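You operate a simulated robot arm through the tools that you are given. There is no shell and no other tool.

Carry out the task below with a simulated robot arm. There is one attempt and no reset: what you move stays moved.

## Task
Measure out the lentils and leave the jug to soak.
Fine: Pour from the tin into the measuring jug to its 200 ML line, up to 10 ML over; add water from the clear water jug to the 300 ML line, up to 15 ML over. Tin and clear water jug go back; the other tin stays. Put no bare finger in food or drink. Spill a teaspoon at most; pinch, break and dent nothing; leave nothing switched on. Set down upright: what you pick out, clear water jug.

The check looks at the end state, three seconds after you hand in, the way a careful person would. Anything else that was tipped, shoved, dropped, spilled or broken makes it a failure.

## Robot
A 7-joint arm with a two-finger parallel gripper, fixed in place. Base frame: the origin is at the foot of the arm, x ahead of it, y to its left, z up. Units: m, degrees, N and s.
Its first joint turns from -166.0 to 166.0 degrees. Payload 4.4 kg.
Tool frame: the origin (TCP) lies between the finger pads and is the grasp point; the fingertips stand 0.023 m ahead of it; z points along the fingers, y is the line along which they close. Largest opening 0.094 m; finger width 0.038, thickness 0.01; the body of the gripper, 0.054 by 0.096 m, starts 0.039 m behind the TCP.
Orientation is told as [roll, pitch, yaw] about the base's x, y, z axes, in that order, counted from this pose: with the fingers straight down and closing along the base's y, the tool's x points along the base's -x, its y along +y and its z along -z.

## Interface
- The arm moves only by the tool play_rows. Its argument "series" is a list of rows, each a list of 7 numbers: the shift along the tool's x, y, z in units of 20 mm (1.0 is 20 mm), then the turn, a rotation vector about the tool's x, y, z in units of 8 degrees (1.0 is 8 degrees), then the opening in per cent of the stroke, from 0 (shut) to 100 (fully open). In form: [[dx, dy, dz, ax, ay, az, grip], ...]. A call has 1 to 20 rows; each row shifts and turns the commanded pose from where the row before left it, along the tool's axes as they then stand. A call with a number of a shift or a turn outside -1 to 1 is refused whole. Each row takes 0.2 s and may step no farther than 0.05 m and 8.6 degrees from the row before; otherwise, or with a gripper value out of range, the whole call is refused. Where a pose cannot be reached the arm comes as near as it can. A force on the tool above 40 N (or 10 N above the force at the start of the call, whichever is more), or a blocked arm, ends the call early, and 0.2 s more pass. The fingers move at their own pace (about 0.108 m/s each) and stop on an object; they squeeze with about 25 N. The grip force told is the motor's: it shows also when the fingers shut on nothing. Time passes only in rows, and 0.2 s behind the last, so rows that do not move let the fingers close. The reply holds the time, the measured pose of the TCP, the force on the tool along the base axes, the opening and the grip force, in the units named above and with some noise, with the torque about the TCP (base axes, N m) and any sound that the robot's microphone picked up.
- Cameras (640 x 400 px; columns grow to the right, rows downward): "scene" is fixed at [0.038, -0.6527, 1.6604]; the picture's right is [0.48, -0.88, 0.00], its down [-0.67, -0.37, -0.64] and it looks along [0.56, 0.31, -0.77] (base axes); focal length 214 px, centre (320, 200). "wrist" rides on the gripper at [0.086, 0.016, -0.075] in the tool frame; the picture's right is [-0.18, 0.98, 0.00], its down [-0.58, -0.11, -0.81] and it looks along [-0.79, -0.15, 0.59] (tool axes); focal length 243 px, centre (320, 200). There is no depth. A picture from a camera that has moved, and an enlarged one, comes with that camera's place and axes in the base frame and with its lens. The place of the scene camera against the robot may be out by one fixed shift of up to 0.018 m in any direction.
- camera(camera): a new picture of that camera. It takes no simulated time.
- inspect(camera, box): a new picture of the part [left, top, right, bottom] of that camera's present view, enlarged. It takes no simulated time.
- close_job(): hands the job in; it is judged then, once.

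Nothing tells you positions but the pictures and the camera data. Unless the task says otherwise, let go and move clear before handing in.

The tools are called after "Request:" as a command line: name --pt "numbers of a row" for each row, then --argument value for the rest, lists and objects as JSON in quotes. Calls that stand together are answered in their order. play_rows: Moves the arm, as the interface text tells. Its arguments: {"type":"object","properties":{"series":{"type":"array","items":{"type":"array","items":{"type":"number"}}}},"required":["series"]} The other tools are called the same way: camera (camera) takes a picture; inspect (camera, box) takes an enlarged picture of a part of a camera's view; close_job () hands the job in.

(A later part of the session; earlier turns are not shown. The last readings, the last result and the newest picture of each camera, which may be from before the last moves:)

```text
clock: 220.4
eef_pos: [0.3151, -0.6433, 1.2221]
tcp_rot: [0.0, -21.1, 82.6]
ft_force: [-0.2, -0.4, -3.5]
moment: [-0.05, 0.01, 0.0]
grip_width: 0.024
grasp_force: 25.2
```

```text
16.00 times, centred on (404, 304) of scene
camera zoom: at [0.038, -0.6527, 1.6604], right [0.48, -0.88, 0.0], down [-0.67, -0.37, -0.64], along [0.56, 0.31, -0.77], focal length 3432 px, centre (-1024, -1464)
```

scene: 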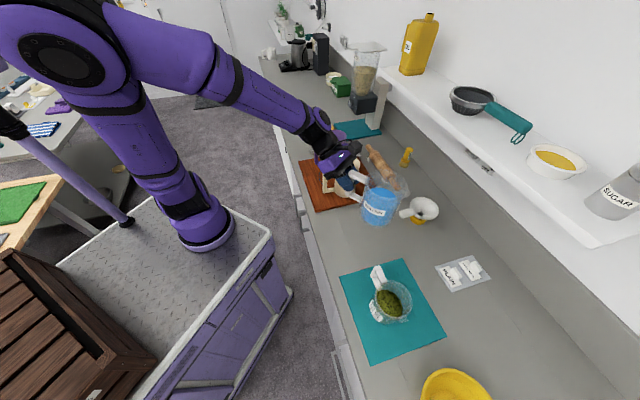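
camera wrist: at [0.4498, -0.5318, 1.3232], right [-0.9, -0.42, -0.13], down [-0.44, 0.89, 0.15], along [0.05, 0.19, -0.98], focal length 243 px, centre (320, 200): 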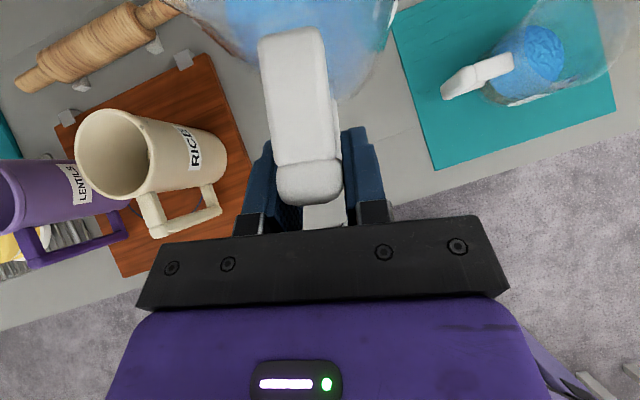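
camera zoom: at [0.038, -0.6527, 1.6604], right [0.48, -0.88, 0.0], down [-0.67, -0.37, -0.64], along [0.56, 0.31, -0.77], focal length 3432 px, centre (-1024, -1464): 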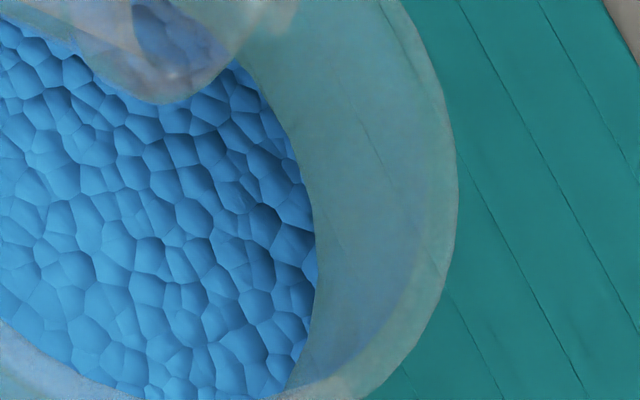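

By my calibrated scene reading the water is at about the 283 line. I'll stop short here, set the water jug back and take an exact low-angle reading, topping up if needed.

Request:
play_rows --pt "-0.292 0 0.52 0 0.5 0 0" --pt "-0.292 0 0.52 0 0.5 0 0" --pt "-0.292 0 0.52 0 0.5 0 0" --pt "-0.292 0 0.52 0 0.5 0 0" --pt "0 0 -1 0 0 0 0" --pt "0 0 -1 0 0 0 0" --pt "0 0 -1 0 0 0 0" --pt "0 0 0 0 0.5 0 0" --pt "0 0 0 0 1 0 0" --pt "0 0 0 0 1 0 0" --pt "0 0 0 0 1 0 0" --pt "0 0 0 0 1 0 0" --pt "0 0 0 0 1 0 0" --pt "0 0 0 0 0.8 0 0" --pt "0 0 0 0 0 0 0"

Request:
play_rows --pt "-0.518 -0.911 -0.526 0 0 0 0" --pt "-0.518 -0.911 -0.526 0 0 0 0" --pt "-0.518 -0.911 -0.526 0 0 0 0" --pt "-0.518 -0.911 -0.526 0 0 0 0" --pt "-0.518 -0.911 -0.526 0 0 0 0" --pt "-0.518 -0.911 -0.526 0 0 0 0" --pt "-0.518 -0.911 -0.526 0 0 0 0" --pt "0 0 0 0.711 0 -0.703 0" --pt "0 0 0 0.711 0 -0.703 0" --pt "0 0 0 0.711 0 -0.703 0" --pt "0 0 0 0.711 0 -0.703 0" --pt "0 0 0 0.711 0 -0.703 0" --pt "0 0 0 0.711 0 -0.703 0" --pt "0 0 0 0 0 0 0"

Request:
camera --camera "wrist"

Request:
inspect --camera "scene" --box '[320, 150, 448, 260]'

```text
clock: 223.6
eef_pos: [0.3187, -0.6176, 1.2476]
tcp_rot: [0.0, 45.5, 82.5]
ft_force: [0.1, -1.3, -4.4]
moment: [0.34, -0.03, 0.02]
grip_width: 0.0239
grasp_force: 24.4
```

```text
clock: 226.6
eef_pos: [0.4577, -0.532, 1.246]
tcp_rot: [0.0, 45.4, 130.8]
ft_force: [0.5, 0.6, -4.2]
moment: [0.29, 0.25, 0.01]
grip_width: 0.0239
grasp_force: 25.1
```

```text
taken
camera wrist: at [0.4506, -0.5468, 1.362], right [-0.83, -0.54, -0.13], down [-0.56, 0.82, 0.15], along [0.02, 0.2, -0.98], focal length 243 px, centre (320, 200)
```

wrist: 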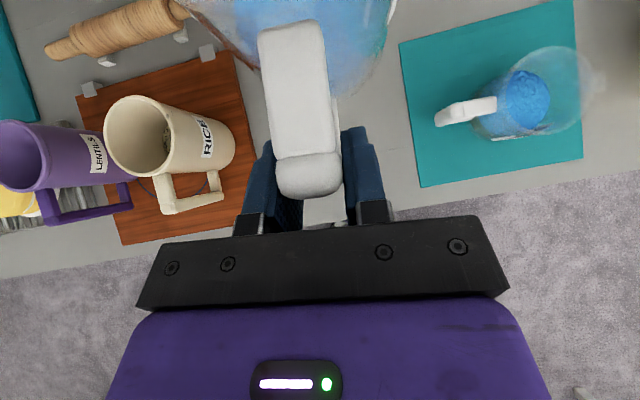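

```text
3.64 times, centred on (384, 205) of scene
camera zoom: at [0.038, -0.6527, 1.6604], right [0.48, -0.88, 0.0], down [-0.67, -0.37, -0.64], along [0.56, 0.31, -0.77], focal length 780 px, centre (87, 182)
```

zoom: 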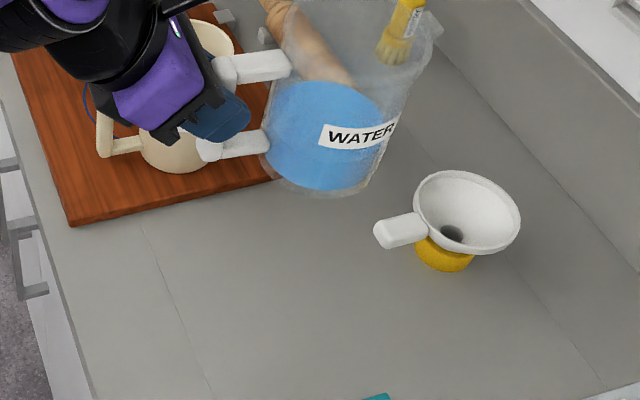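

Request:
play_rows --pt "-0.207 -0.965 -0.21 0.06 0 -0.06 0" --pt "-0.712 0 0.702 0 0 0 0" --pt "-0.712 0 0.702 0 0 0 0" --pt "-0.712 0 0.702 0 0 0 0" --pt "-0.712 0 0.702 0 0 0 0" --pt "-0.712 0 0.702 0 0 0 0" --pt "-0.712 0 0.702 0 0 0 0" --pt "-0.712 0 0.702 0 0 0 0" --pt "-0.712 0 0.702 0 0 0 0" --pt "-0.712 0 0.702 0 0 0 0" --pt "-0.712 0 0.702 0 0 0 0" --pt "-0.712 0 0.702 0 0 0 0" --pt "0 0 0 0 0 0 0"

Request:
inspect --camera "scene" --box '[310, 180, 420, 265]'

```text
clock: 229.4
eef_pos: [0.4691, -0.5136, 1.0281]
tcp_rot: [0.0, 45.4, 131.4]
ft_force: [-0.9, -0.4, -4.0]
moment: [0.3, 0.22, 0.02]
grip_width: 0.0238
grasp_force: 25.0
```

```text
4.71 times, centred on (365, 222) of scene
camera zoom: at [0.038, -0.6527, 1.6604], right [0.48, -0.88, 0.0], down [-0.67, -0.37, -0.64], along [0.56, 0.31, -0.77], focal length 1009 px, centre (108, 94)
```

zoom: 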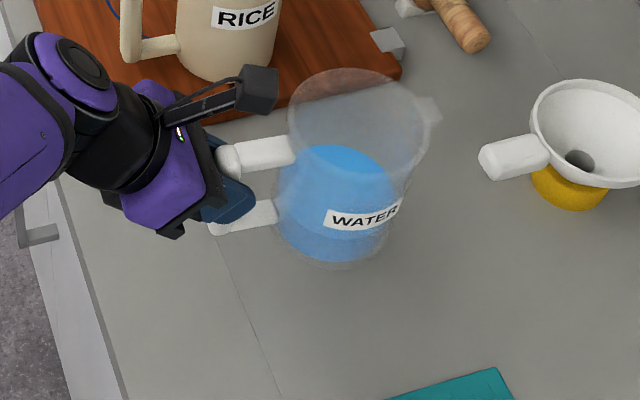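

Request:
play_rows --pt "-0.712 0 0.702 0 0 0 0" --pt "-0.57 0 0.562 0 0 0 0" --pt "0 0 0 0 0 0 0"

Request:
play_rows --pt "-0.0712 0 0.0702 0 0 0 0" --pt "-0.0712 0 0.0702 0 0 0 0" --pt "0 0 0 0 0 0 0"

Request:
play_rows --pt "-0.0712 0 0.0702 0 0 0 0" --pt "-0.0712 0 0.0702 0 0 0 0" --pt "0 0 0 0 0 0 0"

```text
clock: 230.2
eef_pos: [0.4687, -0.514, 0.9923]
tcp_rot: [0.0, 45.4, 131.2]
ft_force: [-0.6, 0.5, -4.2]
moment: [0.23, 0.26, 0.01]
grip_width: 0.024
grasp_force: 25.3
```

```text
clock: 231.0
eef_pos: [0.4683, -0.5139, 0.9885]
tcp_rot: [0.0, 45.4, 131.1]
ft_force: [-0.6, -0.8, -3.5]
moment: [0.29, 0.28, 0.0]
grip_width: 0.0239
grasp_force: 24.5
```

```text
clock: 231.8
eef_pos: [0.4696, -0.5147, 0.9843]
tcp_rot: [0.0, 45.4, 131.2]
ft_force: [-0.2, -0.2, -4.2]
moment: [0.3, 0.23, 0.01]
grip_width: 0.0237
grasp_force: 25.1
```

Request:
play_rows --pt "-0.0712 0 0.0702 0 0 0 0" --pt "0 0 0 0 0 0 0"

Request:
play_rows --pt "-0.0712 0 0.0702 0 0 0 0" --pt "0 0 0 0 0 0 0"

Request:
inspect --camera "scene" --box '[310, 180, 420, 265]'

```text
clock: 232.4
eef_pos: [0.4695, -0.515, 0.9823]
tcp_rot: [-0.1, 45.5, 131.3]
ft_force: [-0.7, 1.5, 3.9]
moment: [-0.55, -0.47, -0.03]
grip_width: 0.0238
grasp_force: 25.1
```

```text
clock: 233.0
eef_pos: [0.4686, -0.5148, 0.981]
tcp_rot: [0.0, 45.5, 131.3]
ft_force: [-0.9, 2.5, 15.2]
moment: [-0.24, -0.36, 0.05]
grip_width: 0.0239
grasp_force: 24.6
```

```text
4.71 times, centred on (365, 222) of scene
camera zoom: at [0.038, -0.6527, 1.6604], right [0.48, -0.88, 0.0], down [-0.67, -0.37, -0.64], along [0.56, 0.31, -0.77], focal length 1009 px, centre (108, 94)
```

zoom: 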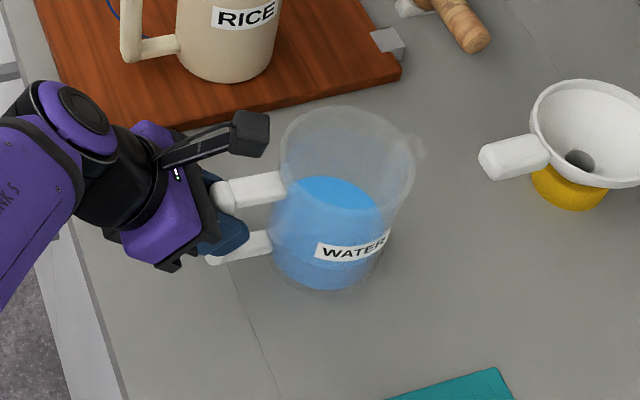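

The jug is on the counter at its original spot. I'll ease the pressure, open the fingers and rise straight off the handle.

Request:
play_rows --pt "0.05 0 -0.049 0 0 0 0" --pt "0 0 0 0 0 0 0" --pt "0 0 0 0 0 0 20" --pt "0 0 0 0 0 0 40" --pt "0 0 0 0 0 0 70" --pt "0 0 0 0 0 0 100" --pt "0 0 0 0 0 0 100"

Request:
camera --camera "wrist"

Request:
inspect --camera "scene" --box '[310, 180, 420, 265]'

```text
clock: 234.6
eef_pos: [0.4686, -0.5158, 0.9828]
tcp_rot: [-0.1, 45.4, 131.2]
ft_force: [0.2, 0.7, 0.0]
moment: [-0.01, -0.01, 0.0]
grip_width: 0.0938
grasp_force: 0.0
```

```text
taken
camera wrist: at [0.462, -0.5305, 1.0967], right [-0.82, -0.55, -0.13], down [-0.57, 0.81, 0.15], along [0.02, 0.2, -0.98], focal length 243 px, centre (320, 200)
```

wrist: 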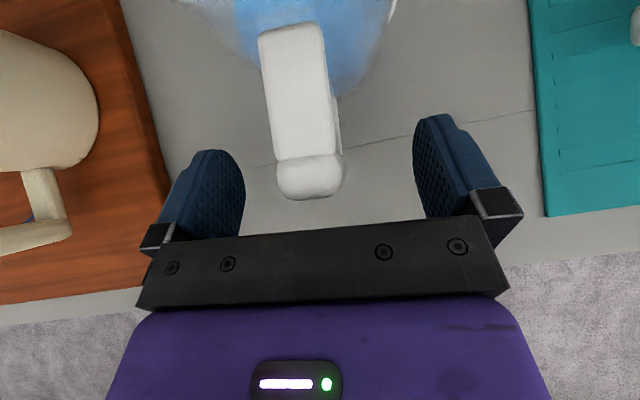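

```text
4.71 times, centred on (365, 222) of scene
camera zoom: at [0.038, -0.6527, 1.6604], right [0.48, -0.88, 0.0], down [-0.67, -0.37, -0.64], along [0.56, 0.31, -0.77], focal length 1009 px, centre (108, 94)
```

zoom: 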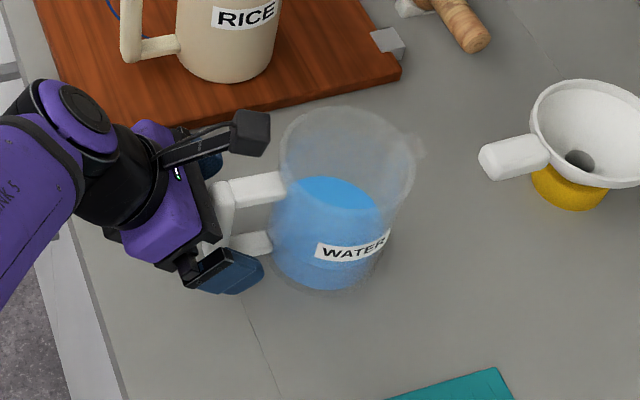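

Request:
play_rows --pt "0.712 0 -0.702 0 0 0 100" --pt "0.712 0 -0.702 0 0 0 100" --pt "0.712 0 -0.702 0 0 0 100" --pt "0.712 0 -0.702 0 0 0 100" --pt "0.712 0 -0.702 0 0 0 100" --pt "0.712 0 -0.702 0 0 0 100" --pt "0.712 0 -0.702 0 0 0 100" --pt "0.712 0 -0.702 0 0 0 100" --pt "0.712 0 -0.702 0 0 0 100" --pt "0.712 0 -0.702 0 0 0 100" --pt "0.712 0 -0.702 0 0 0 100" --pt "0.712 0 -0.702 0 0 0 100" --pt "0.712 0 -0.702 0 0 0 100" --pt "0 0 0 0 -1 0 100" --pt "0 0 0 0 -1 0 100" --pt "0 0 0 0 -1 0 100" --pt "0 0 0 0 -1 0 100" --pt "0 0 0 0 -1 0 100" --pt "0 0 0 0 -0.68 0 100"

Request:
play_rows --pt "0 0 0 0 0 1 100" --pt "0 0 0 0 0 1 100" --pt "0 0 0 0 0 1 100" --pt "0 0 0 0 0 1 100" --pt "0 0 0 0 0 1 100" --pt "0 0 0 0 0 1 100" --pt "0 0 0 0 0 1 100" --pt "0 0 0 0 0 1 100" --pt "0 0 0 0 0 1 100" --pt "0 0 0 0 0 1 100" --pt "0 0 0 0 0 1 100" --pt "0 0 0 0 0 1 100" --pt "0 0 0 0 0 1 100" --pt "0 0 0 0 0 1 100" --pt "0 0 0 0 0 1 100" --pt "0 0 0 0 0 1 100" --pt "0 0 0 0 0 1 100" --pt "0 0 0 0 0 1 100" --pt "0 0 0 0 0 1 100" --pt "0 0 0 0 0 1 100"

Request:
play_rows --pt "0 0 0 0 0 1 100" --pt "0 0 0 0 0 1 100" --pt "0 0 0 0 0 1 100" --pt "0 0 0 0 0 1 100" --pt "0 0 0 0 0 1 100" --pt "0 0 0 0 0 1 100" --pt "0 0 0 0 0 0.8 100"

```text
clock: 238.6
eef_pos: [0.4683, -0.5148, 1.2419]
tcp_rot: [0.0, -0.2, 131.3]
ft_force: [-0.1, 0.2, -0.5]
moment: [0.0, -0.03, 0.01]
grip_width: 0.0938
grasp_force: 0.1
```

```text
clock: 242.8
eef_pos: [0.4697, -0.5145, 1.241]
tcp_rot: [0.0, 0.1, -28.9]
ft_force: [0.0, -0.2, 0.3]
moment: [0.0, -0.01, 0.04]
grip_width: 0.0939
grasp_force: 0.1
```

```text
clock: 244.4
eef_pos: [0.4699, -0.5141, 1.2416]
tcp_rot: [0.1, 0.1, -83.3]
ft_force: [0.4, -0.6, 0.2]
moment: [-0.01, 0.01, 0.01]
grip_width: 0.094
grasp_force: 0.1
```

Request:
play_rows --pt "0.216 -0.9 0 0 0 0 100" --pt "0.216 -0.9 0 0 0 0 100" --pt "0.216 -0.9 0 0 0 0 100" --pt "0.216 -0.9 0 0 0 0 100" --pt "0.216 -0.9 0 0 0 0 100" --pt "0.216 -0.9 0 0 0 0 100" --pt "0.216 -0.9 0 0 0 0 100" --pt "0.216 -0.9 0 0 0 0 100" --pt "0 0 0 0 -1 0 100" --pt "0 0 0 0 -1 0 100" --pt "0 0 0 0 -0.5 0 100" --pt "0.342 0 0.94 0 0 0 100" --pt "0.342 0 0.94 0 0 0 100" --pt "0.342 0 0.94 0 0 0 100" --pt "0.342 0 0.94 0 0 0 100" --pt "0.342 0 0.94 0 0 0 100" --pt "0.342 0 0.94 0 0 0 100" --pt "0.342 0 0.94 0 0 0 100"

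Request:
play_rows --pt "0 0 0 0 -1 0 100" --pt "0 0 0 0 -1 0 100" --pt "0 0 0 0 -0.5 0 100" --pt "0.643 0 0.766 0 0 0 100" --pt "0.643 0 0.766 0 0 0 100" --pt "0.643 0 0.766 0 0 0 100" --pt "0.643 0 0.766 0 0 0 100" --pt "0.579 0 0.689 0 0 0 100" --pt "0 0 0 0 -1 0 100" --pt "0 0 0 0 -1 0 100" --pt "0 0 0 0 -0.5 0 100" --pt "0 0 0 0 0 0 100"

Request:
camera --camera "wrist"

```text
clock: 248.2
eef_pos: [0.3218, -0.4977, 1.1009]
tcp_rot: [0.0, -20.0, -83.2]
ft_force: [-0.6, 0.6, -0.6]
moment: [-0.03, 0.02, 0.0]
grip_width: 0.0941
grasp_force: 0.0
```

```text
clock: 250.8
eef_pos: [0.3344, -0.5413, 1.0006]
tcp_rot: [-0.1, -60.0, -83.1]
ft_force: [-0.8, 0.0, -0.3]
moment: [-0.03, 0.0, 0.01]
grip_width: 0.0941
grasp_force: 0.1
out of reach, approached as far as the arm can: row 4, 5, 9, 10, 11
```

```text
taken
camera wrist: at [0.3367, -0.4321, 0.9636], right [0.99, 0.03, 0.16], down [-0.16, 0.39, 0.91], along [-0.04, -0.92, 0.39], focal length 243 px, centre (320, 200)
```

wrist: 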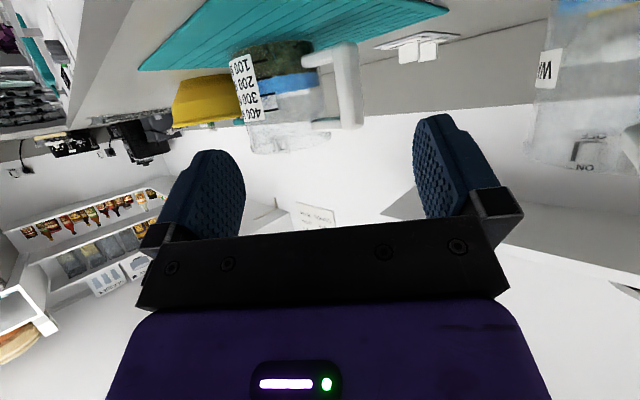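

Same low view as before, and now a clear water band shows above the lentils. I'll zoom in for the level.

Request:
inspect --camera "wrist" --box '[225, 30, 335, 130]'

Request:
inspect --camera "wrist" --box '[240, 50, 304, 110]'

Request:
inspect --camera "wrist" --box '[250, 65, 290, 105]'

```text
4.00 times, centred on (280, 80) of wrist
camera zoom: at [0.3367, -0.4321, 0.9636], right [0.99, 0.03, 0.16], down [-0.16, 0.39, 0.91], along [-0.04, -0.92, 0.39], focal length 970 px, centre (480, 680)
```

zoom: 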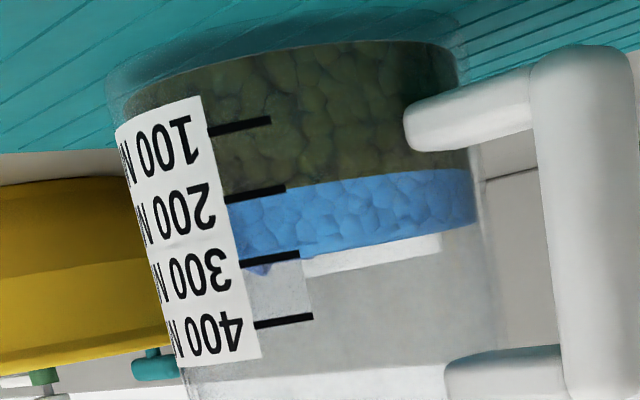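

```text
6.67 times, centred on (272, 80) of wrist
camera zoom: at [0.3367, -0.4321, 0.9636], right [0.99, 0.03, 0.16], down [-0.16, 0.39, 0.91], along [-0.04, -0.92, 0.39], focal length 1618 px, centre (640, 1000)
```

zoom: 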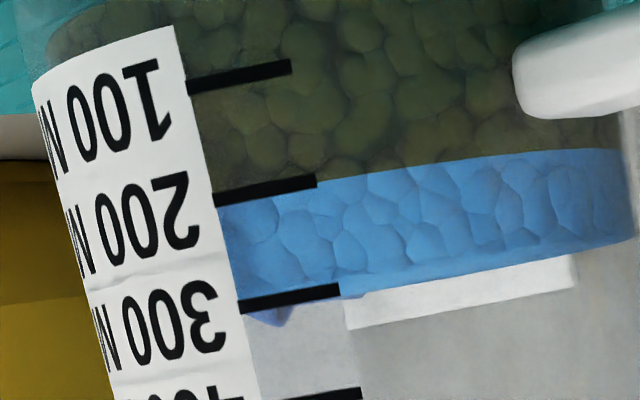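

```text
10.00 times, centred on (270, 85) of wrist
camera zoom: at [0.3367, -0.4321, 0.9636], right [0.99, 0.03, 0.16], down [-0.16, 0.39, 0.91], along [-0.04, -0.92, 0.39], focal length 2426 px, centre (820, 1350)
```

zoom: 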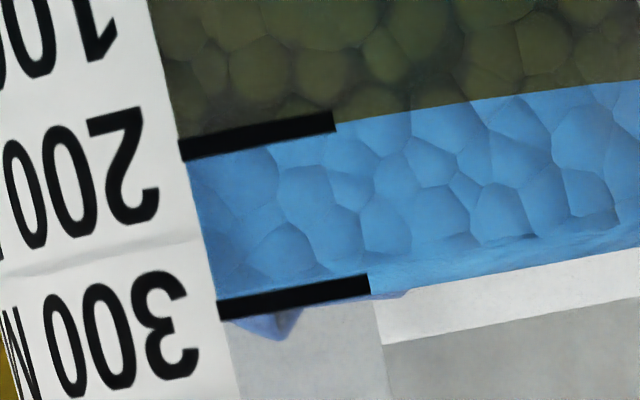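

Very informative: under water the lentils now lie flat, right at the 200 line, and the water is at about the 280 line. I'll zoom in closely on both boundaries.

Request:
inspect --camera "wrist" --box '[257, 70, 277, 85]'

Request:
inspect --camera "wrist" --box '[262, 84, 290, 104]'

Request:
inspect --camera "wrist" --box '[250, 52, 282, 76]'

```text
16.00 times, centred on (267, 78) of wrist
camera zoom: at [0.3367, -0.4321, 0.9636], right [0.99, 0.03, 0.16], down [-0.16, 0.39, 0.91], along [-0.04, -0.92, 0.39], focal length 3882 px, centre (1168, 2160)
```

zoom: 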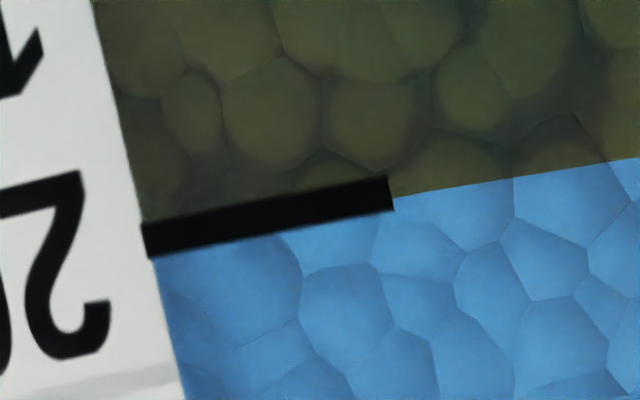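

```text
16.00 times, centred on (276, 94) of wrist
camera zoom: at [0.3367, -0.4321, 0.9636], right [0.99, 0.03, 0.16], down [-0.16, 0.39, 0.91], along [-0.04, -0.92, 0.39], focal length 3882 px, centre (1024, 1896)
```

zoom: 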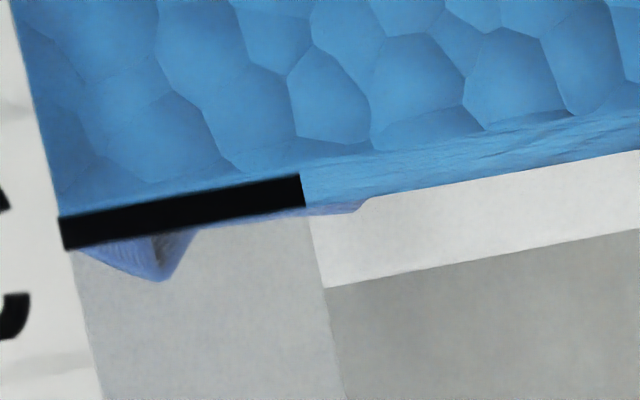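

```text
16.00 times, centred on (266, 64) of wrist
camera zoom: at [0.3367, -0.4321, 0.9636], right [0.99, 0.03, 0.16], down [-0.16, 0.39, 0.91], along [-0.04, -0.92, 0.39], focal length 3882 px, centre (1184, 2376)
```

zoom: 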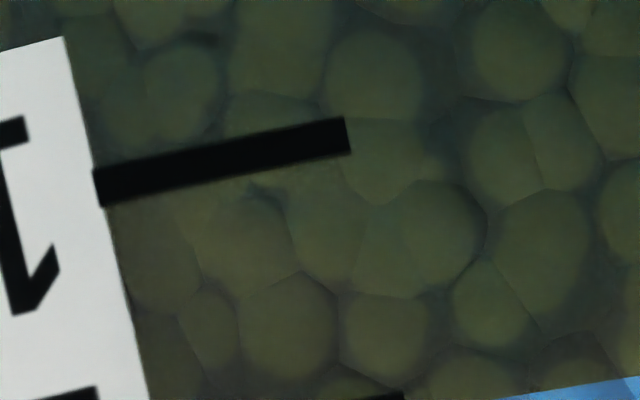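

Request:
inspect --camera "wrist" --box '[306, 70, 330, 94]'

Request:
inspect --camera "wrist" --box '[264, 72, 272, 79]'

Request:
inspect --camera "scene" --box '[370, 285, 418, 320]'

```text
16.00 times, centred on (318, 82) of wrist
camera zoom: at [0.3367, -0.4321, 0.9636], right [0.99, 0.03, 0.16], down [-0.16, 0.39, 0.91], along [-0.04, -0.92, 0.39], focal length 3882 px, centre (352, 2088)
```

zoom: 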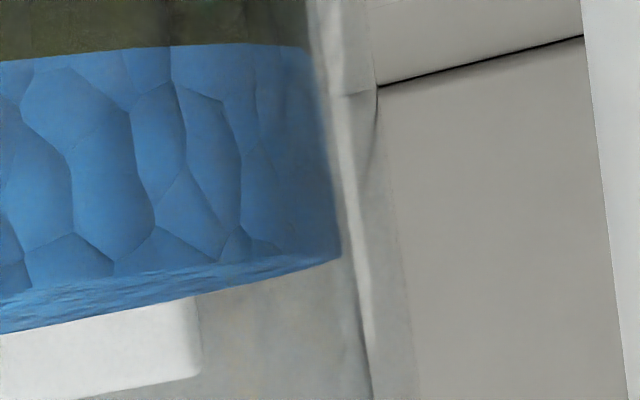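

```text
16.00 times, centred on (268, 76) of wrist
camera zoom: at [0.3367, -0.4321, 0.9636], right [0.99, 0.03, 0.16], down [-0.16, 0.39, 0.91], along [-0.04, -0.92, 0.39], focal length 3882 px, centre (1152, 2192)
```

zoom: 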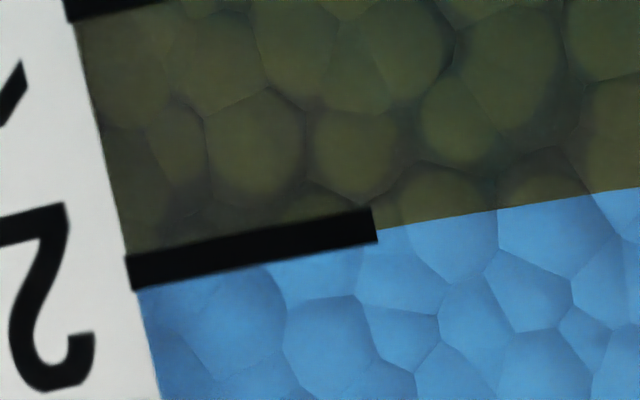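

```text
11.43 times, centred on (394, 302) of scene
camera zoom: at [0.038, -0.6527, 1.6604], right [0.48, -0.88, 0.0], down [-0.67, -0.37, -0.64], along [0.56, 0.31, -0.77], focal length 2451 px, centre (-526, -971)
```

zoom: 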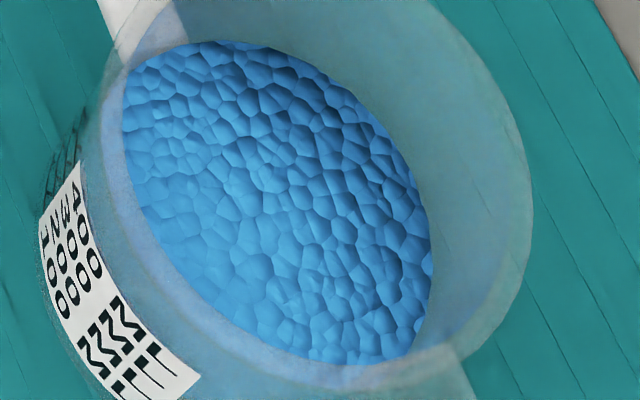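

By this reading the lentils are at about 200–201 ML, very close to the lower bound. I'll lower the camera to the 200-line height, where parallax vanishes, to be sure.

Request:
play_rows --pt "0.476 0 0.275 0 0 0 100" --pt "0.476 0 0.275 0 0 0 100" --pt "0 0 0 0 0 0 100"

Request:
camera --camera "wrist"

```text
clock: 251.6
eef_pos: [0.3338, -0.5417, 0.9793]
tcp_rot: [-0.1, -60.0, -83.2]
ft_force: [0.6, 0.0, -0.3]
moment: [-0.01, 0.01, 0.0]
grip_width: 0.0941
grasp_force: 0.0
```

```text
taken
camera wrist: at [0.3364, -0.4313, 0.9422], right [0.99, 0.03, 0.16], down [-0.16, 0.39, 0.91], along [-0.04, -0.92, 0.39], focal length 243 px, centre (320, 200)
```

wrist: 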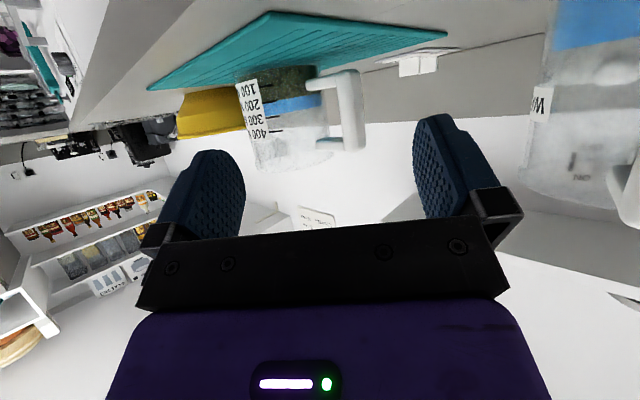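

Request:
inspect --camera "wrist" --box '[250, 80, 314, 132]'

Request:
inspect --camera "wrist" --box '[262, 92, 286, 112]'

Request:
inspect --camera "wrist" --box '[266, 106, 290, 126]'

```text
7.69 times, centred on (282, 106) of wrist
camera zoom: at [0.3364, -0.4313, 0.9422], right [0.99, 0.03, 0.16], down [-0.16, 0.39, 0.91], along [-0.04, -0.92, 0.39], focal length 1866 px, centre (612, 923)
```

zoom: 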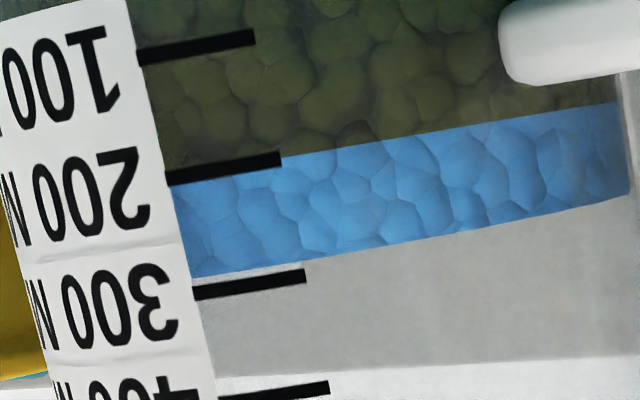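

```text
16.00 times, centred on (274, 102) of wrist
camera zoom: at [0.3364, -0.4313, 0.9422], right [0.99, 0.03, 0.16], down [-0.16, 0.39, 0.91], along [-0.04, -0.92, 0.39], focal length 3882 px, centre (1056, 1768)
```

zoom: 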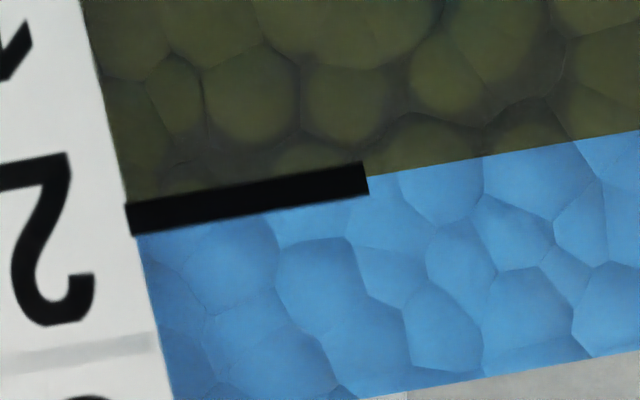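

```text
16.00 times, centred on (278, 116) of wrist
camera zoom: at [0.3364, -0.4313, 0.9422], right [0.99, 0.03, 0.16], down [-0.16, 0.39, 0.91], along [-0.04, -0.92, 0.39], focal length 3882 px, centre (992, 1544)
```

zoom: 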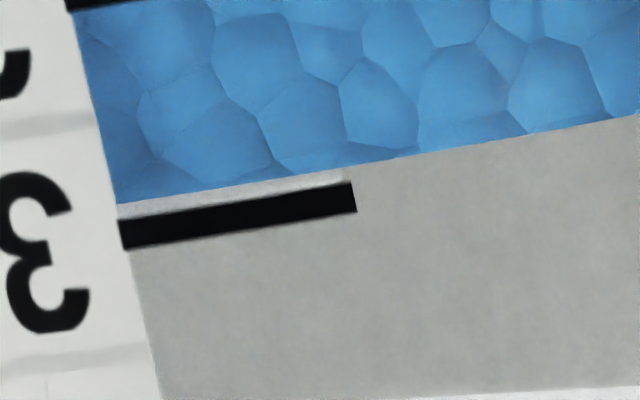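

With parallax gone, the lentils sit at 200.1 ± 1 ML, right on the line with no margin, and the water is at about 289. I'll add just a few more ML of lentils in very fine steps and then finish the water. First I'll rise and turn the wrist back.

Request:
play_rows --pt "-0.867 0 -0.4985 0 0 0 100" --pt "-0.867 0 -0.4985 0 0 0 100" --pt "-0.867 0 -0.4985 0 0 0 100" --pt "-0.867 0 -0.4985 0 0 0 100" --pt "-0.867 0 -0.4985 0 0 0 100" --pt "-0.867 0 -0.4985 0 0 0 100" --pt "-0.867 0 -0.4985 0 0 0 100" --pt "-0.867 0 -0.4985 0 0 0 100" --pt "-0.867 0 -0.4985 0 0 0 100" --pt "-0.867 0 -0.4985 0 0 0 100" --pt "-0.867 0 -0.4985 0 0 0 100" --pt "0 0 0 0 1 0 100" --pt "0 0 0 0 1 0 100" --pt "0 0 0 0 1 0 100" --pt "0 0 0 0 1 0 100" --pt "0 0 0 0 1 0 100" --pt "0 0 0 0 1 0 100" --pt "0 0 0 0 1 0 100" --pt "0 0 0 0 0.5 0 100"

Request:
play_rows --pt "0 0 -1 0 0 0 100" --pt "0 0 -1 0 0 0 100" --pt "0 0 -1 0 0 0 100" --pt "0 0 -1 0 0 0 100" --pt "0.83 0.95 0 0 0 0 100" --pt "0.83 0.95 0 0 0 0 100" --pt "0.83 0.95 0 0 0 0 100" --pt "0.83 0.95 0 0 0 0 100" --pt "0.83 0.95 0 0 0 0 100" --pt "0.83 0.95 0 0 0 0 100" --pt "0.83 0.95 0 0 0 0 100" --pt "0.83 0.95 0 0 0 0 100" --pt "0.83 0.95 0 0 0 0 100" --pt "0.83 0.95 0 0 0 0 100" --pt "0.83 0.95 0 0 0 0 100" --pt "0.83 0.95 0 0 0 0 100" --pt "0.83 0.95 0 0 0 0 100" --pt "0.83 0.95 0 0 0 0 100" --pt "0.83 0.95 0 0 0 0 100" --pt "0.83 0.95 0 0 0 0 100"

Request:
play_rows --pt "0 0 0 0 0 -1 100" --pt "0 0 0 0 0 -1 100" --pt "0 0 0 0 0 -1 100" --pt "0 0 0 0 0 -1 100" --pt "0 0 0 0 0 -1 100" --pt "0 0 0 0 0 -1 100" --pt "0 0 0 0 0 -1 100" --pt "0 0 0 0 0 -1 100" --pt "0 0 0 0 0 -1 100" --pt "0 0 0 0 0 -1 100" --pt "0 0 0 0 0 -1 100" --pt "0 0 0 0 0 -1 100" --pt "0 0 0 0 0 -1 100" --pt "0 0 0 0 0 -1 100" --pt "0 0 0 0 0 -1 100" --pt "0 0 0 0 0 -1 100" --pt "0 0 0 0 0 -1 100" --pt "0 0 0 0 0 -1 100" --pt "0 0 0 0 0 -1 100" --pt "0 0 0 0 0 -1 100"

```text
clock: 255.6
eef_pos: [0.3357, -0.5475, 1.1999]
tcp_rot: [0.0, 0.2, -83.1]
ft_force: [-0.1, -0.3, 0.3]
moment: [0.0, 0.01, 0.0]
grip_width: 0.0938
grasp_force: 0.0
out of reach, approached as far as the arm can: row 2, 4
```

```text
clock: 259.8
eef_pos: [0.6049, -0.2483, 1.2771]
tcp_rot: [0.0, 0.1, -83.2]
ft_force: [-1.0, -0.2, -0.3]
moment: [-0.01, -0.01, -0.02]
grip_width: 0.0941
grasp_force: 0.1
```

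```text
clock: 264.0
eef_pos: [0.6052, -0.2479, 1.2799]
tcp_rot: [0.0, 0.0, 77.0]
ft_force: [0.3, 0.5, 0.8]
moment: [0.01, 0.01, -0.01]
grip_width: 0.094
grasp_force: 0.0
```

Request:
play_rows --pt "0 0 0 0 0 -1 100" --pt "0 0 0 0 0 -1 100" --pt "0 0 0 0 0 -1 100" --pt "0 0 0 0 0 -1 100" --pt "0 0 0 0 0 -1 100" --pt "0 0 0 0 0 -1 100" --pt "0 0 0 0 0 -0.81 100" --pt "0 0 0 0 1 0 100" --pt "0 0 0 0 1 0 100" --pt "0 0 0 0 1 0 100" --pt "0 0 0 0 1 0 100" --pt "0 0 0 0 1 0 100" --pt "0 0 0 0 1 0 100" --pt "0 0 0 0 1 0 100" --pt "0 0 0 0 1 0 100"

Request:
play_rows --pt "-0.221 -0.967 0.199 0 0 0 100" --pt "-0.221 -0.967 0.199 0 0 0 100" --pt "-0.221 -0.967 0.199 0 0 0 100" --pt "-0.221 -0.967 0.199 0 0 0 100" --pt "-0.221 -0.967 0.199 0 0 0 100" --pt "-0.221 -0.967 0.199 0 0 0 100" --pt "-0.221 -0.967 0.199 0 0 0 100" --pt "0 0 0 0 0 0 100"

Request:
camera --camera "wrist"

```text
clock: 267.2
eef_pos: [0.6044, -0.2471, 1.2798]
tcp_rot: [0.0, 63.9, 131.4]
ft_force: [-0.5, 0.8, -0.1]
moment: [0.0, 0.02, 0.0]
grip_width: 0.0942
grasp_force: 0.1
```

```text
clock: 269.0
eef_pos: [0.7135, -0.1678, 1.2392]
tcp_rot: [0.0, 63.9, 131.3]
ft_force: [-1.3, 1.1, -0.4]
moment: [-0.05, 0.0, -0.02]
grip_width: 0.0941
grasp_force: 0.1
```

```text
taken
camera wrist: at [0.6822, -0.1558, 1.3492], right [-0.79, -0.59, -0.17], down [-0.57, 0.81, -0.17], along [0.23, -0.04, -0.97], focal length 243 px, centre (320, 200)
```

wrist: 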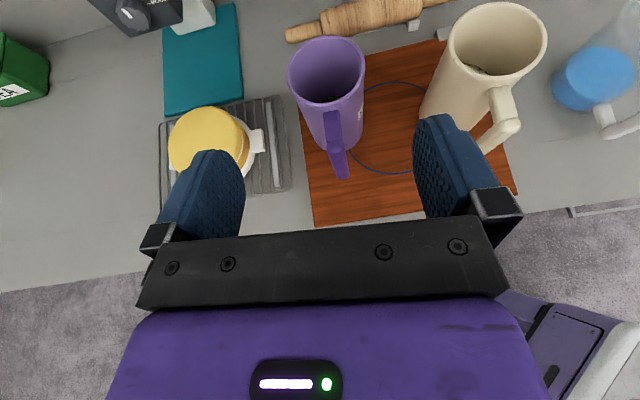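

Request:
inspect --camera "wrist" --box '[300, 105, 380, 190]'

```text
4.71 times, centred on (340, 148) of wrist
camera zoom: at [0.6822, -0.1558, 1.3492], right [-0.79, -0.59, -0.17], down [-0.57, 0.81, -0.17], along [0.23, -0.04, -0.97], focal length 1142 px, centre (226, 447)
```

zoom: 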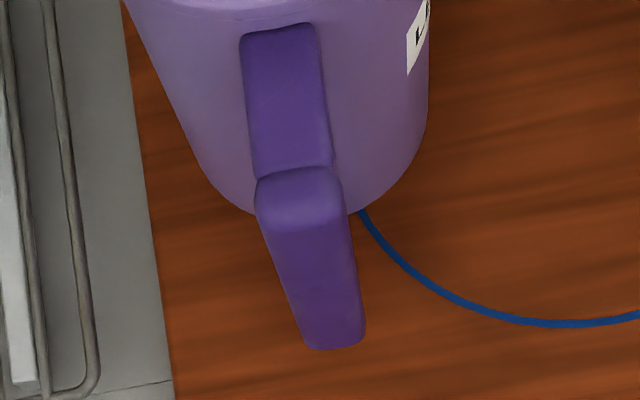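

Request:
play_rows --pt "0 -0.26 0 0 0 0 100" --pt "-0.899 0 0.438 0 0 0 100" --pt "-0.899 0 0.438 0 0 0 100" --pt "-0.899 0 0.438 0 0 0 100" --pt "-0.899 0 0.438 0 0 0 100" --pt "-0.899 0 0.438 0 0 0 100" --pt "-0.899 0 0.438 0 0 0 100" --pt "-0.899 0 0.438 0 0 0 100" --pt "-0.899 0 0.438 0 0 0 100" --pt "-0.899 0 0.438 0 0 0 100" --pt "0 0 0 0 0 0 100"

Request:
inspect --camera "wrist" --box '[260, 0, 388, 140]'

```text
clock: 271.4
eef_pos: [0.7173, -0.1644, 1.0586]
tcp_rot: [-0.1, 64.0, 131.3]
ft_force: [-0.3, -0.4, 0.5]
moment: [-0.01, 0.01, -0.03]
grip_width: 0.0938
grasp_force: 0.1
```

```text
2.86 times, centred on (324, 70) of wrist
camera zoom: at [0.6869, -0.1523, 1.169], right [-0.79, -0.59, -0.17], down [-0.57, 0.81, -0.17], along [0.23, -0.04, -0.97], focal length 693 px, centre (309, 571)
```

zoom: 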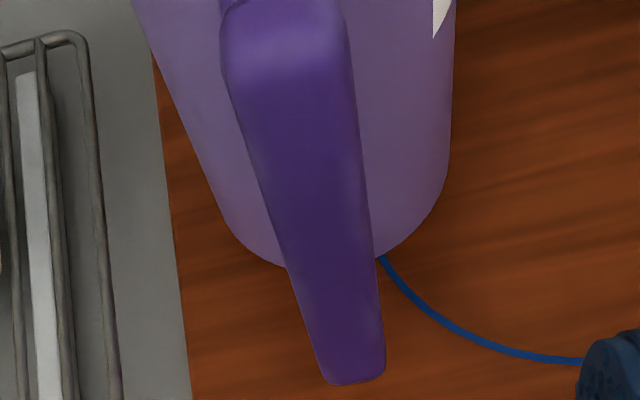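

Request:
play_rows --pt "0 0.03 1 0 0 0 100" --pt "0 0.03 1 0 0 0 100" --pt "0 0 1 0 0 0 100" --pt "0 0 1 0 0 0 100" --pt "0 0 1 0 0 0 100" --pt "0 0 0 0 0 0 100"

Request:
camera --camera "wrist"

```text
clock: 272.8
eef_pos: [0.7767, -0.2325, 1.0134]
tcp_rot: [0.0, 64.1, 131.2]
ft_force: [-0.3, -0.7, -0.7]
moment: [0.01, -0.01, 0.02]
grip_width: 0.094
grasp_force: 0.2
```

```text
taken
camera wrist: at [0.7454, -0.2215, 1.125], right [-0.79, -0.59, -0.17], down [-0.56, 0.81, -0.17], along [0.23, -0.04, -0.97], focal length 243 px, centre (320, 200)
```

wrist: 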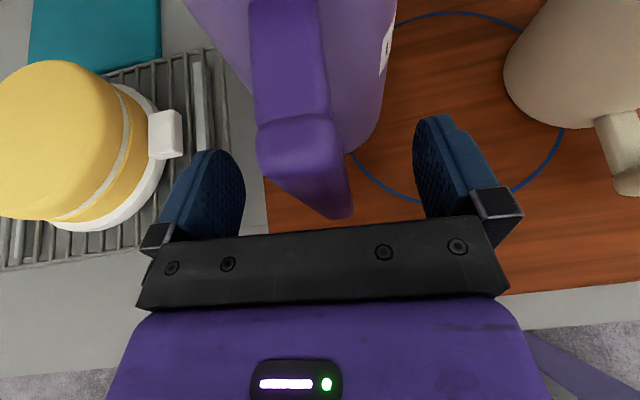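

The view matches the first grasp. I'll close and lift.

Request:
play_rows --pt "0 0 0 0 0 0 0" --pt "0 0 0 0 0 0 0" --pt "0 0 0 0 0 0 0" --pt "0 0 0 0 0 0 0" --pt "0.45 0 -0.219 0 0 0 0" --pt "0.45 0 -0.219 0 0 0 0" --pt "0.45 0 -0.219 0 0 0 0" --pt "0.45 0 -0.219 0 0 0 0" --pt "0 0 0 0 0 0 0"

Request:
camera --camera "wrist"

```text
clock: 274.8
eef_pos: [0.7768, -0.2338, 1.0545]
tcp_rot: [0.1, 63.8, 131.4]
ft_force: [-0.9, 0.4, -4.4]
moment: [0.24, 0.21, 0.0]
grip_width: 0.0238
grasp_force: 24.9
```

```text
taken
camera wrist: at [0.7458, -0.2213, 1.1653], right [-0.79, -0.59, -0.17], down [-0.57, 0.81, -0.17], along [0.23, -0.04, -0.97], focal length 243 px, centre (320, 200)
```

wrist: 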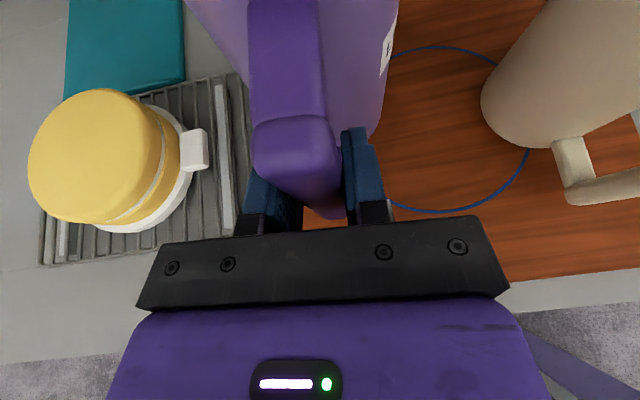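

Request:
play_rows --pt "0.899 0 -0.438 0 0 0 0" --pt "0.899 0 -0.438 0 0 0 0" --pt "0.899 0 -0.438 0 0 0 0" --pt "0.899 0 -0.438 0 0 0 0" --pt "0.899 0 -0.438 0 0 0 0" --pt "0.899 0 -0.438 0 0 0 0" --pt "0.899 0 -0.438 0 0 0 0" --pt "0.899 0 -0.438 0 0 0 0" --pt "0.899 0 -0.438 0 0 0 0" --pt "0.899 0 -0.438 0 0 0 0" --pt "0.899 0 -0.438 0 0 0 0"

Request:
play_rows --pt "0.01 0.5 0.021 0 0 0 0" --pt "0.01 1 0.021 0 0 0 0" --pt "0.01 1 0.021 0 0 0 0" --pt "0.01 1 0.021 0 0 0 0" --pt "0.01 1 0.021 0 0 0 0" --pt "0.01 1 0.021 0 0 0 0" --pt "0.01 1 0.021 0 0 0 0" --pt "0.01 1 0.021 0 0 0 0" --pt "0.01 1 0.021 0 0 0 0" --pt "0.01 1 0.021 0 0 0 0" --pt "0.01 1 0.021 0 0 0 0" --pt "0.01 1 0.021 0 0 0 0" --pt "0.01 1 0.021 0 0 0 0" --pt "0.01 1 0.021 0 0 0 0" --pt "0.01 1 0.021 0 0 0 0" --pt "0.01 1 0.021 0 0 0 0" --pt "0.01 1 0.021 0 0 0 0" --pt "0.01 1 0.021 0 0 0 0" --pt "0.01 1 0.021 0 0 0 0" --pt "0.01 1 0.021 0 0 0 0"

Request:
play_rows --pt "0 0 0 -0.5 0 0.244 0" --pt "0 0 0 -0.899 0 0.438 0" --pt "0 0 0 -0.899 0 0.438 0" --pt "0 0 0 -0.899 0 0.438 0" --pt "0 0 0 -0.899 0 0.438 0" --pt "0 0 0 -0.899 0 0.438 0" --pt "0 0 0 -0.6 0 0.292 0" --pt "0 0 0 0 0 0 0"

```text
clock: 277.2
eef_pos: [0.7774, -0.2327, 1.2758]
tcp_rot: [0.1, 63.9, 131.4]
ft_force: [-0.7, -0.8, -3.3]
moment: [0.19, 0.21, -0.02]
grip_width: 0.0239
grasp_force: 25.0
```

```text
clock: 281.4
eef_pos: [0.4908, -0.4951, 1.2744]
tcp_rot: [0.1, 63.9, 131.4]
ft_force: [0.0, -0.1, -2.5]
moment: [0.21, 0.18, 0.0]
grip_width: 0.0237
grasp_force: 24.7
```

```text
clock: 283.2
eef_pos: [0.4902, -0.4959, 1.2757]
tcp_rot: [0.1, 63.9, 81.6]
ft_force: [-0.5, -0.7, -3.7]
moment: [0.36, -0.08, -0.01]
grip_width: 0.0238
grasp_force: 25.2
```

Request:
play_rows --pt "0.286 0.83 0.898 0 0 0 0" --pt "0.286 0.83 0.898 0 0 0 0" --pt "0.286 0.83 0.898 0 0 0 0" --pt "0.286 0.83 0.898 0 0 0 0" --pt "0.286 0.83 0.898 0 0 0 0" --pt "0.286 0.83 0.898 0 0 0 0" --pt "0.286 0.83 0.898 0 0 0 0" --pt "0.286 0.83 0.898 0 0 0 0" --pt "0.286 0.83 0.898 0 0 0 0" --pt "0 0 0 0 0 0 0"

Request:
play_rows --pt "0 0 0 0 -1 0 0" --pt "0 0 0 0 -1 0 0" --pt "0 0 0 0 -1 0 0" --pt "0 0 0 0 -1 0 0" --pt "0 0 0 0 -1 0 0" --pt "0 0 0 0 -1 0 0" --pt "0 0 0 0 -1 0 0" --pt "0 0 0 0 -1 0 0" --pt "0 0 0 0 -1 0 0" --pt "0 0 0 0 0 0 0"

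Request:
inspect --camera "scene" --box '[340, 230, 452, 320]'

```text
clock: 285.4
eef_pos: [0.3175, -0.6407, 1.2504]
tcp_rot: [0.1, 63.9, 81.7]
ft_force: [0.7, 0.4, -2.6]
moment: [0.29, -0.03, -0.02]
grip_width: 0.0238
grasp_force: 25.2
```

```text
clock: 287.6
eef_pos: [0.3135, -0.6471, 1.2441]
tcp_rot: [0.5, -0.8, 80.7]
ft_force: [-0.4, 0.9, -2.5]
moment: [-0.04, 0.01, 0.0]
grip_width: 0.0241
grasp_force: 25.4
out of reach, approached as far as the arm can: row 2, 3
```

```text
4.44 times, centred on (396, 275) of scene
camera zoom: at [0.038, -0.6527, 1.6604], right [0.48, -0.88, 0.0], down [-0.67, -0.37, -0.64], along [0.56, 0.31, -0.77], focal length 953 px, centre (-18, -133)
```

zoom: 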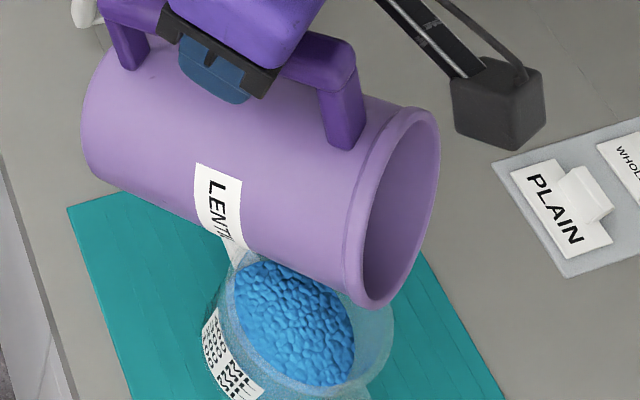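

Request:
play_rows --pt "0.32 -0.025 0.11 0 -0.4875 0 0" --pt "0.33 -0.025 0.1 0 -0.4875 0 0" --pt "0.335 -0.025 0.075 0 -0.4875 0 0" --pt "0.34 -0.025 0.05 0 -0.4875 0 0" --pt "0.34 -0.025 0.03 0 -0.4875 0 0" --pt "0.34 -0.025 0 0 -0.4875 0 0" --pt "0.34 -0.025 -0.02 0 -0.4875 0 0" --pt "0 0 0 0 0 0 0"

Request:
inspect --camera "scene" --box '[350, 250, 446, 320]'

```text
clock: 289.4
eef_pos: [0.3085, -0.692, 1.226]
tcp_rot: [0.6, -28.0, 80.4]
ft_force: [-0.6, -0.2, -3.0]
moment: [-0.16, 0.05, 0.01]
grip_width: 0.0236
grasp_force: 25.0
```

```text
5.71 times, centred on (398, 285) of scene
camera zoom: at [0.038, -0.6527, 1.6604], right [0.48, -0.88, 0.0], down [-0.67, -0.37, -0.64], along [0.56, 0.31, -0.77], focal length 1226 px, centre (-126, -286)
```

zoom: 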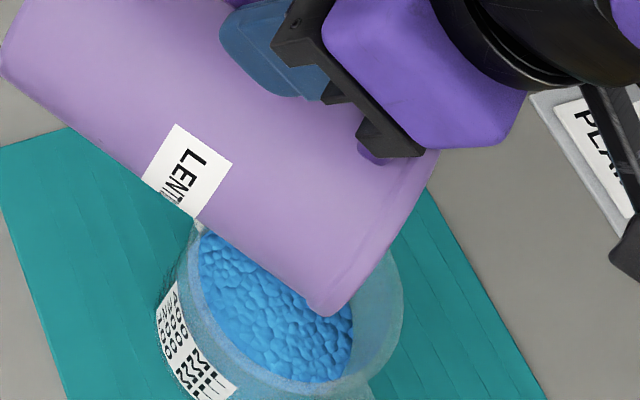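

Request:
play_rows --pt "0.17 0 -0.205 0 -0.25 0 0" --pt "0 0 0 0 0 0 0" --pt "0.17 0 -0.205 0 -0.25 0 0" --pt "0 0 0 0 0 0 0" --pt "0 0 0 0 0 0 0"

Request:
inspect --camera "scene" --box '[350, 250, 446, 320]'

```text
clock: 290.6
eef_pos: [0.3086, -0.7009, 1.2313]
tcp_rot: [0.7, -32.1, 80.4]
ft_force: [1.0, 0.0, -3.7]
moment: [-0.16, 0.03, 0.01]
grip_width: 0.024
grasp_force: 24.8
```

```text
5.71 times, centred on (398, 285) of scene
camera zoom: at [0.038, -0.6527, 1.6604], right [0.48, -0.88, 0.0], down [-0.67, -0.37, -0.64], along [0.56, 0.31, -0.77], focal length 1226 px, centre (-126, -286)
```

zoom: 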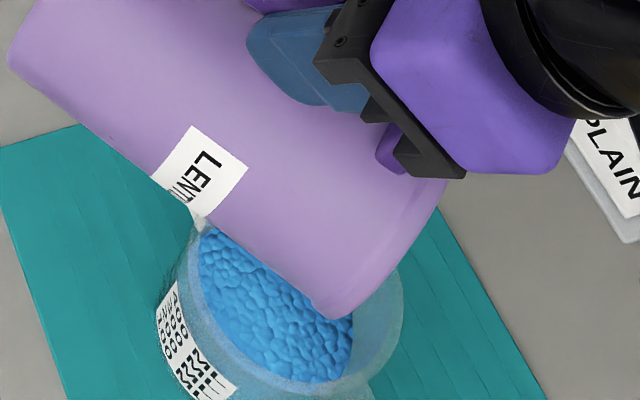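

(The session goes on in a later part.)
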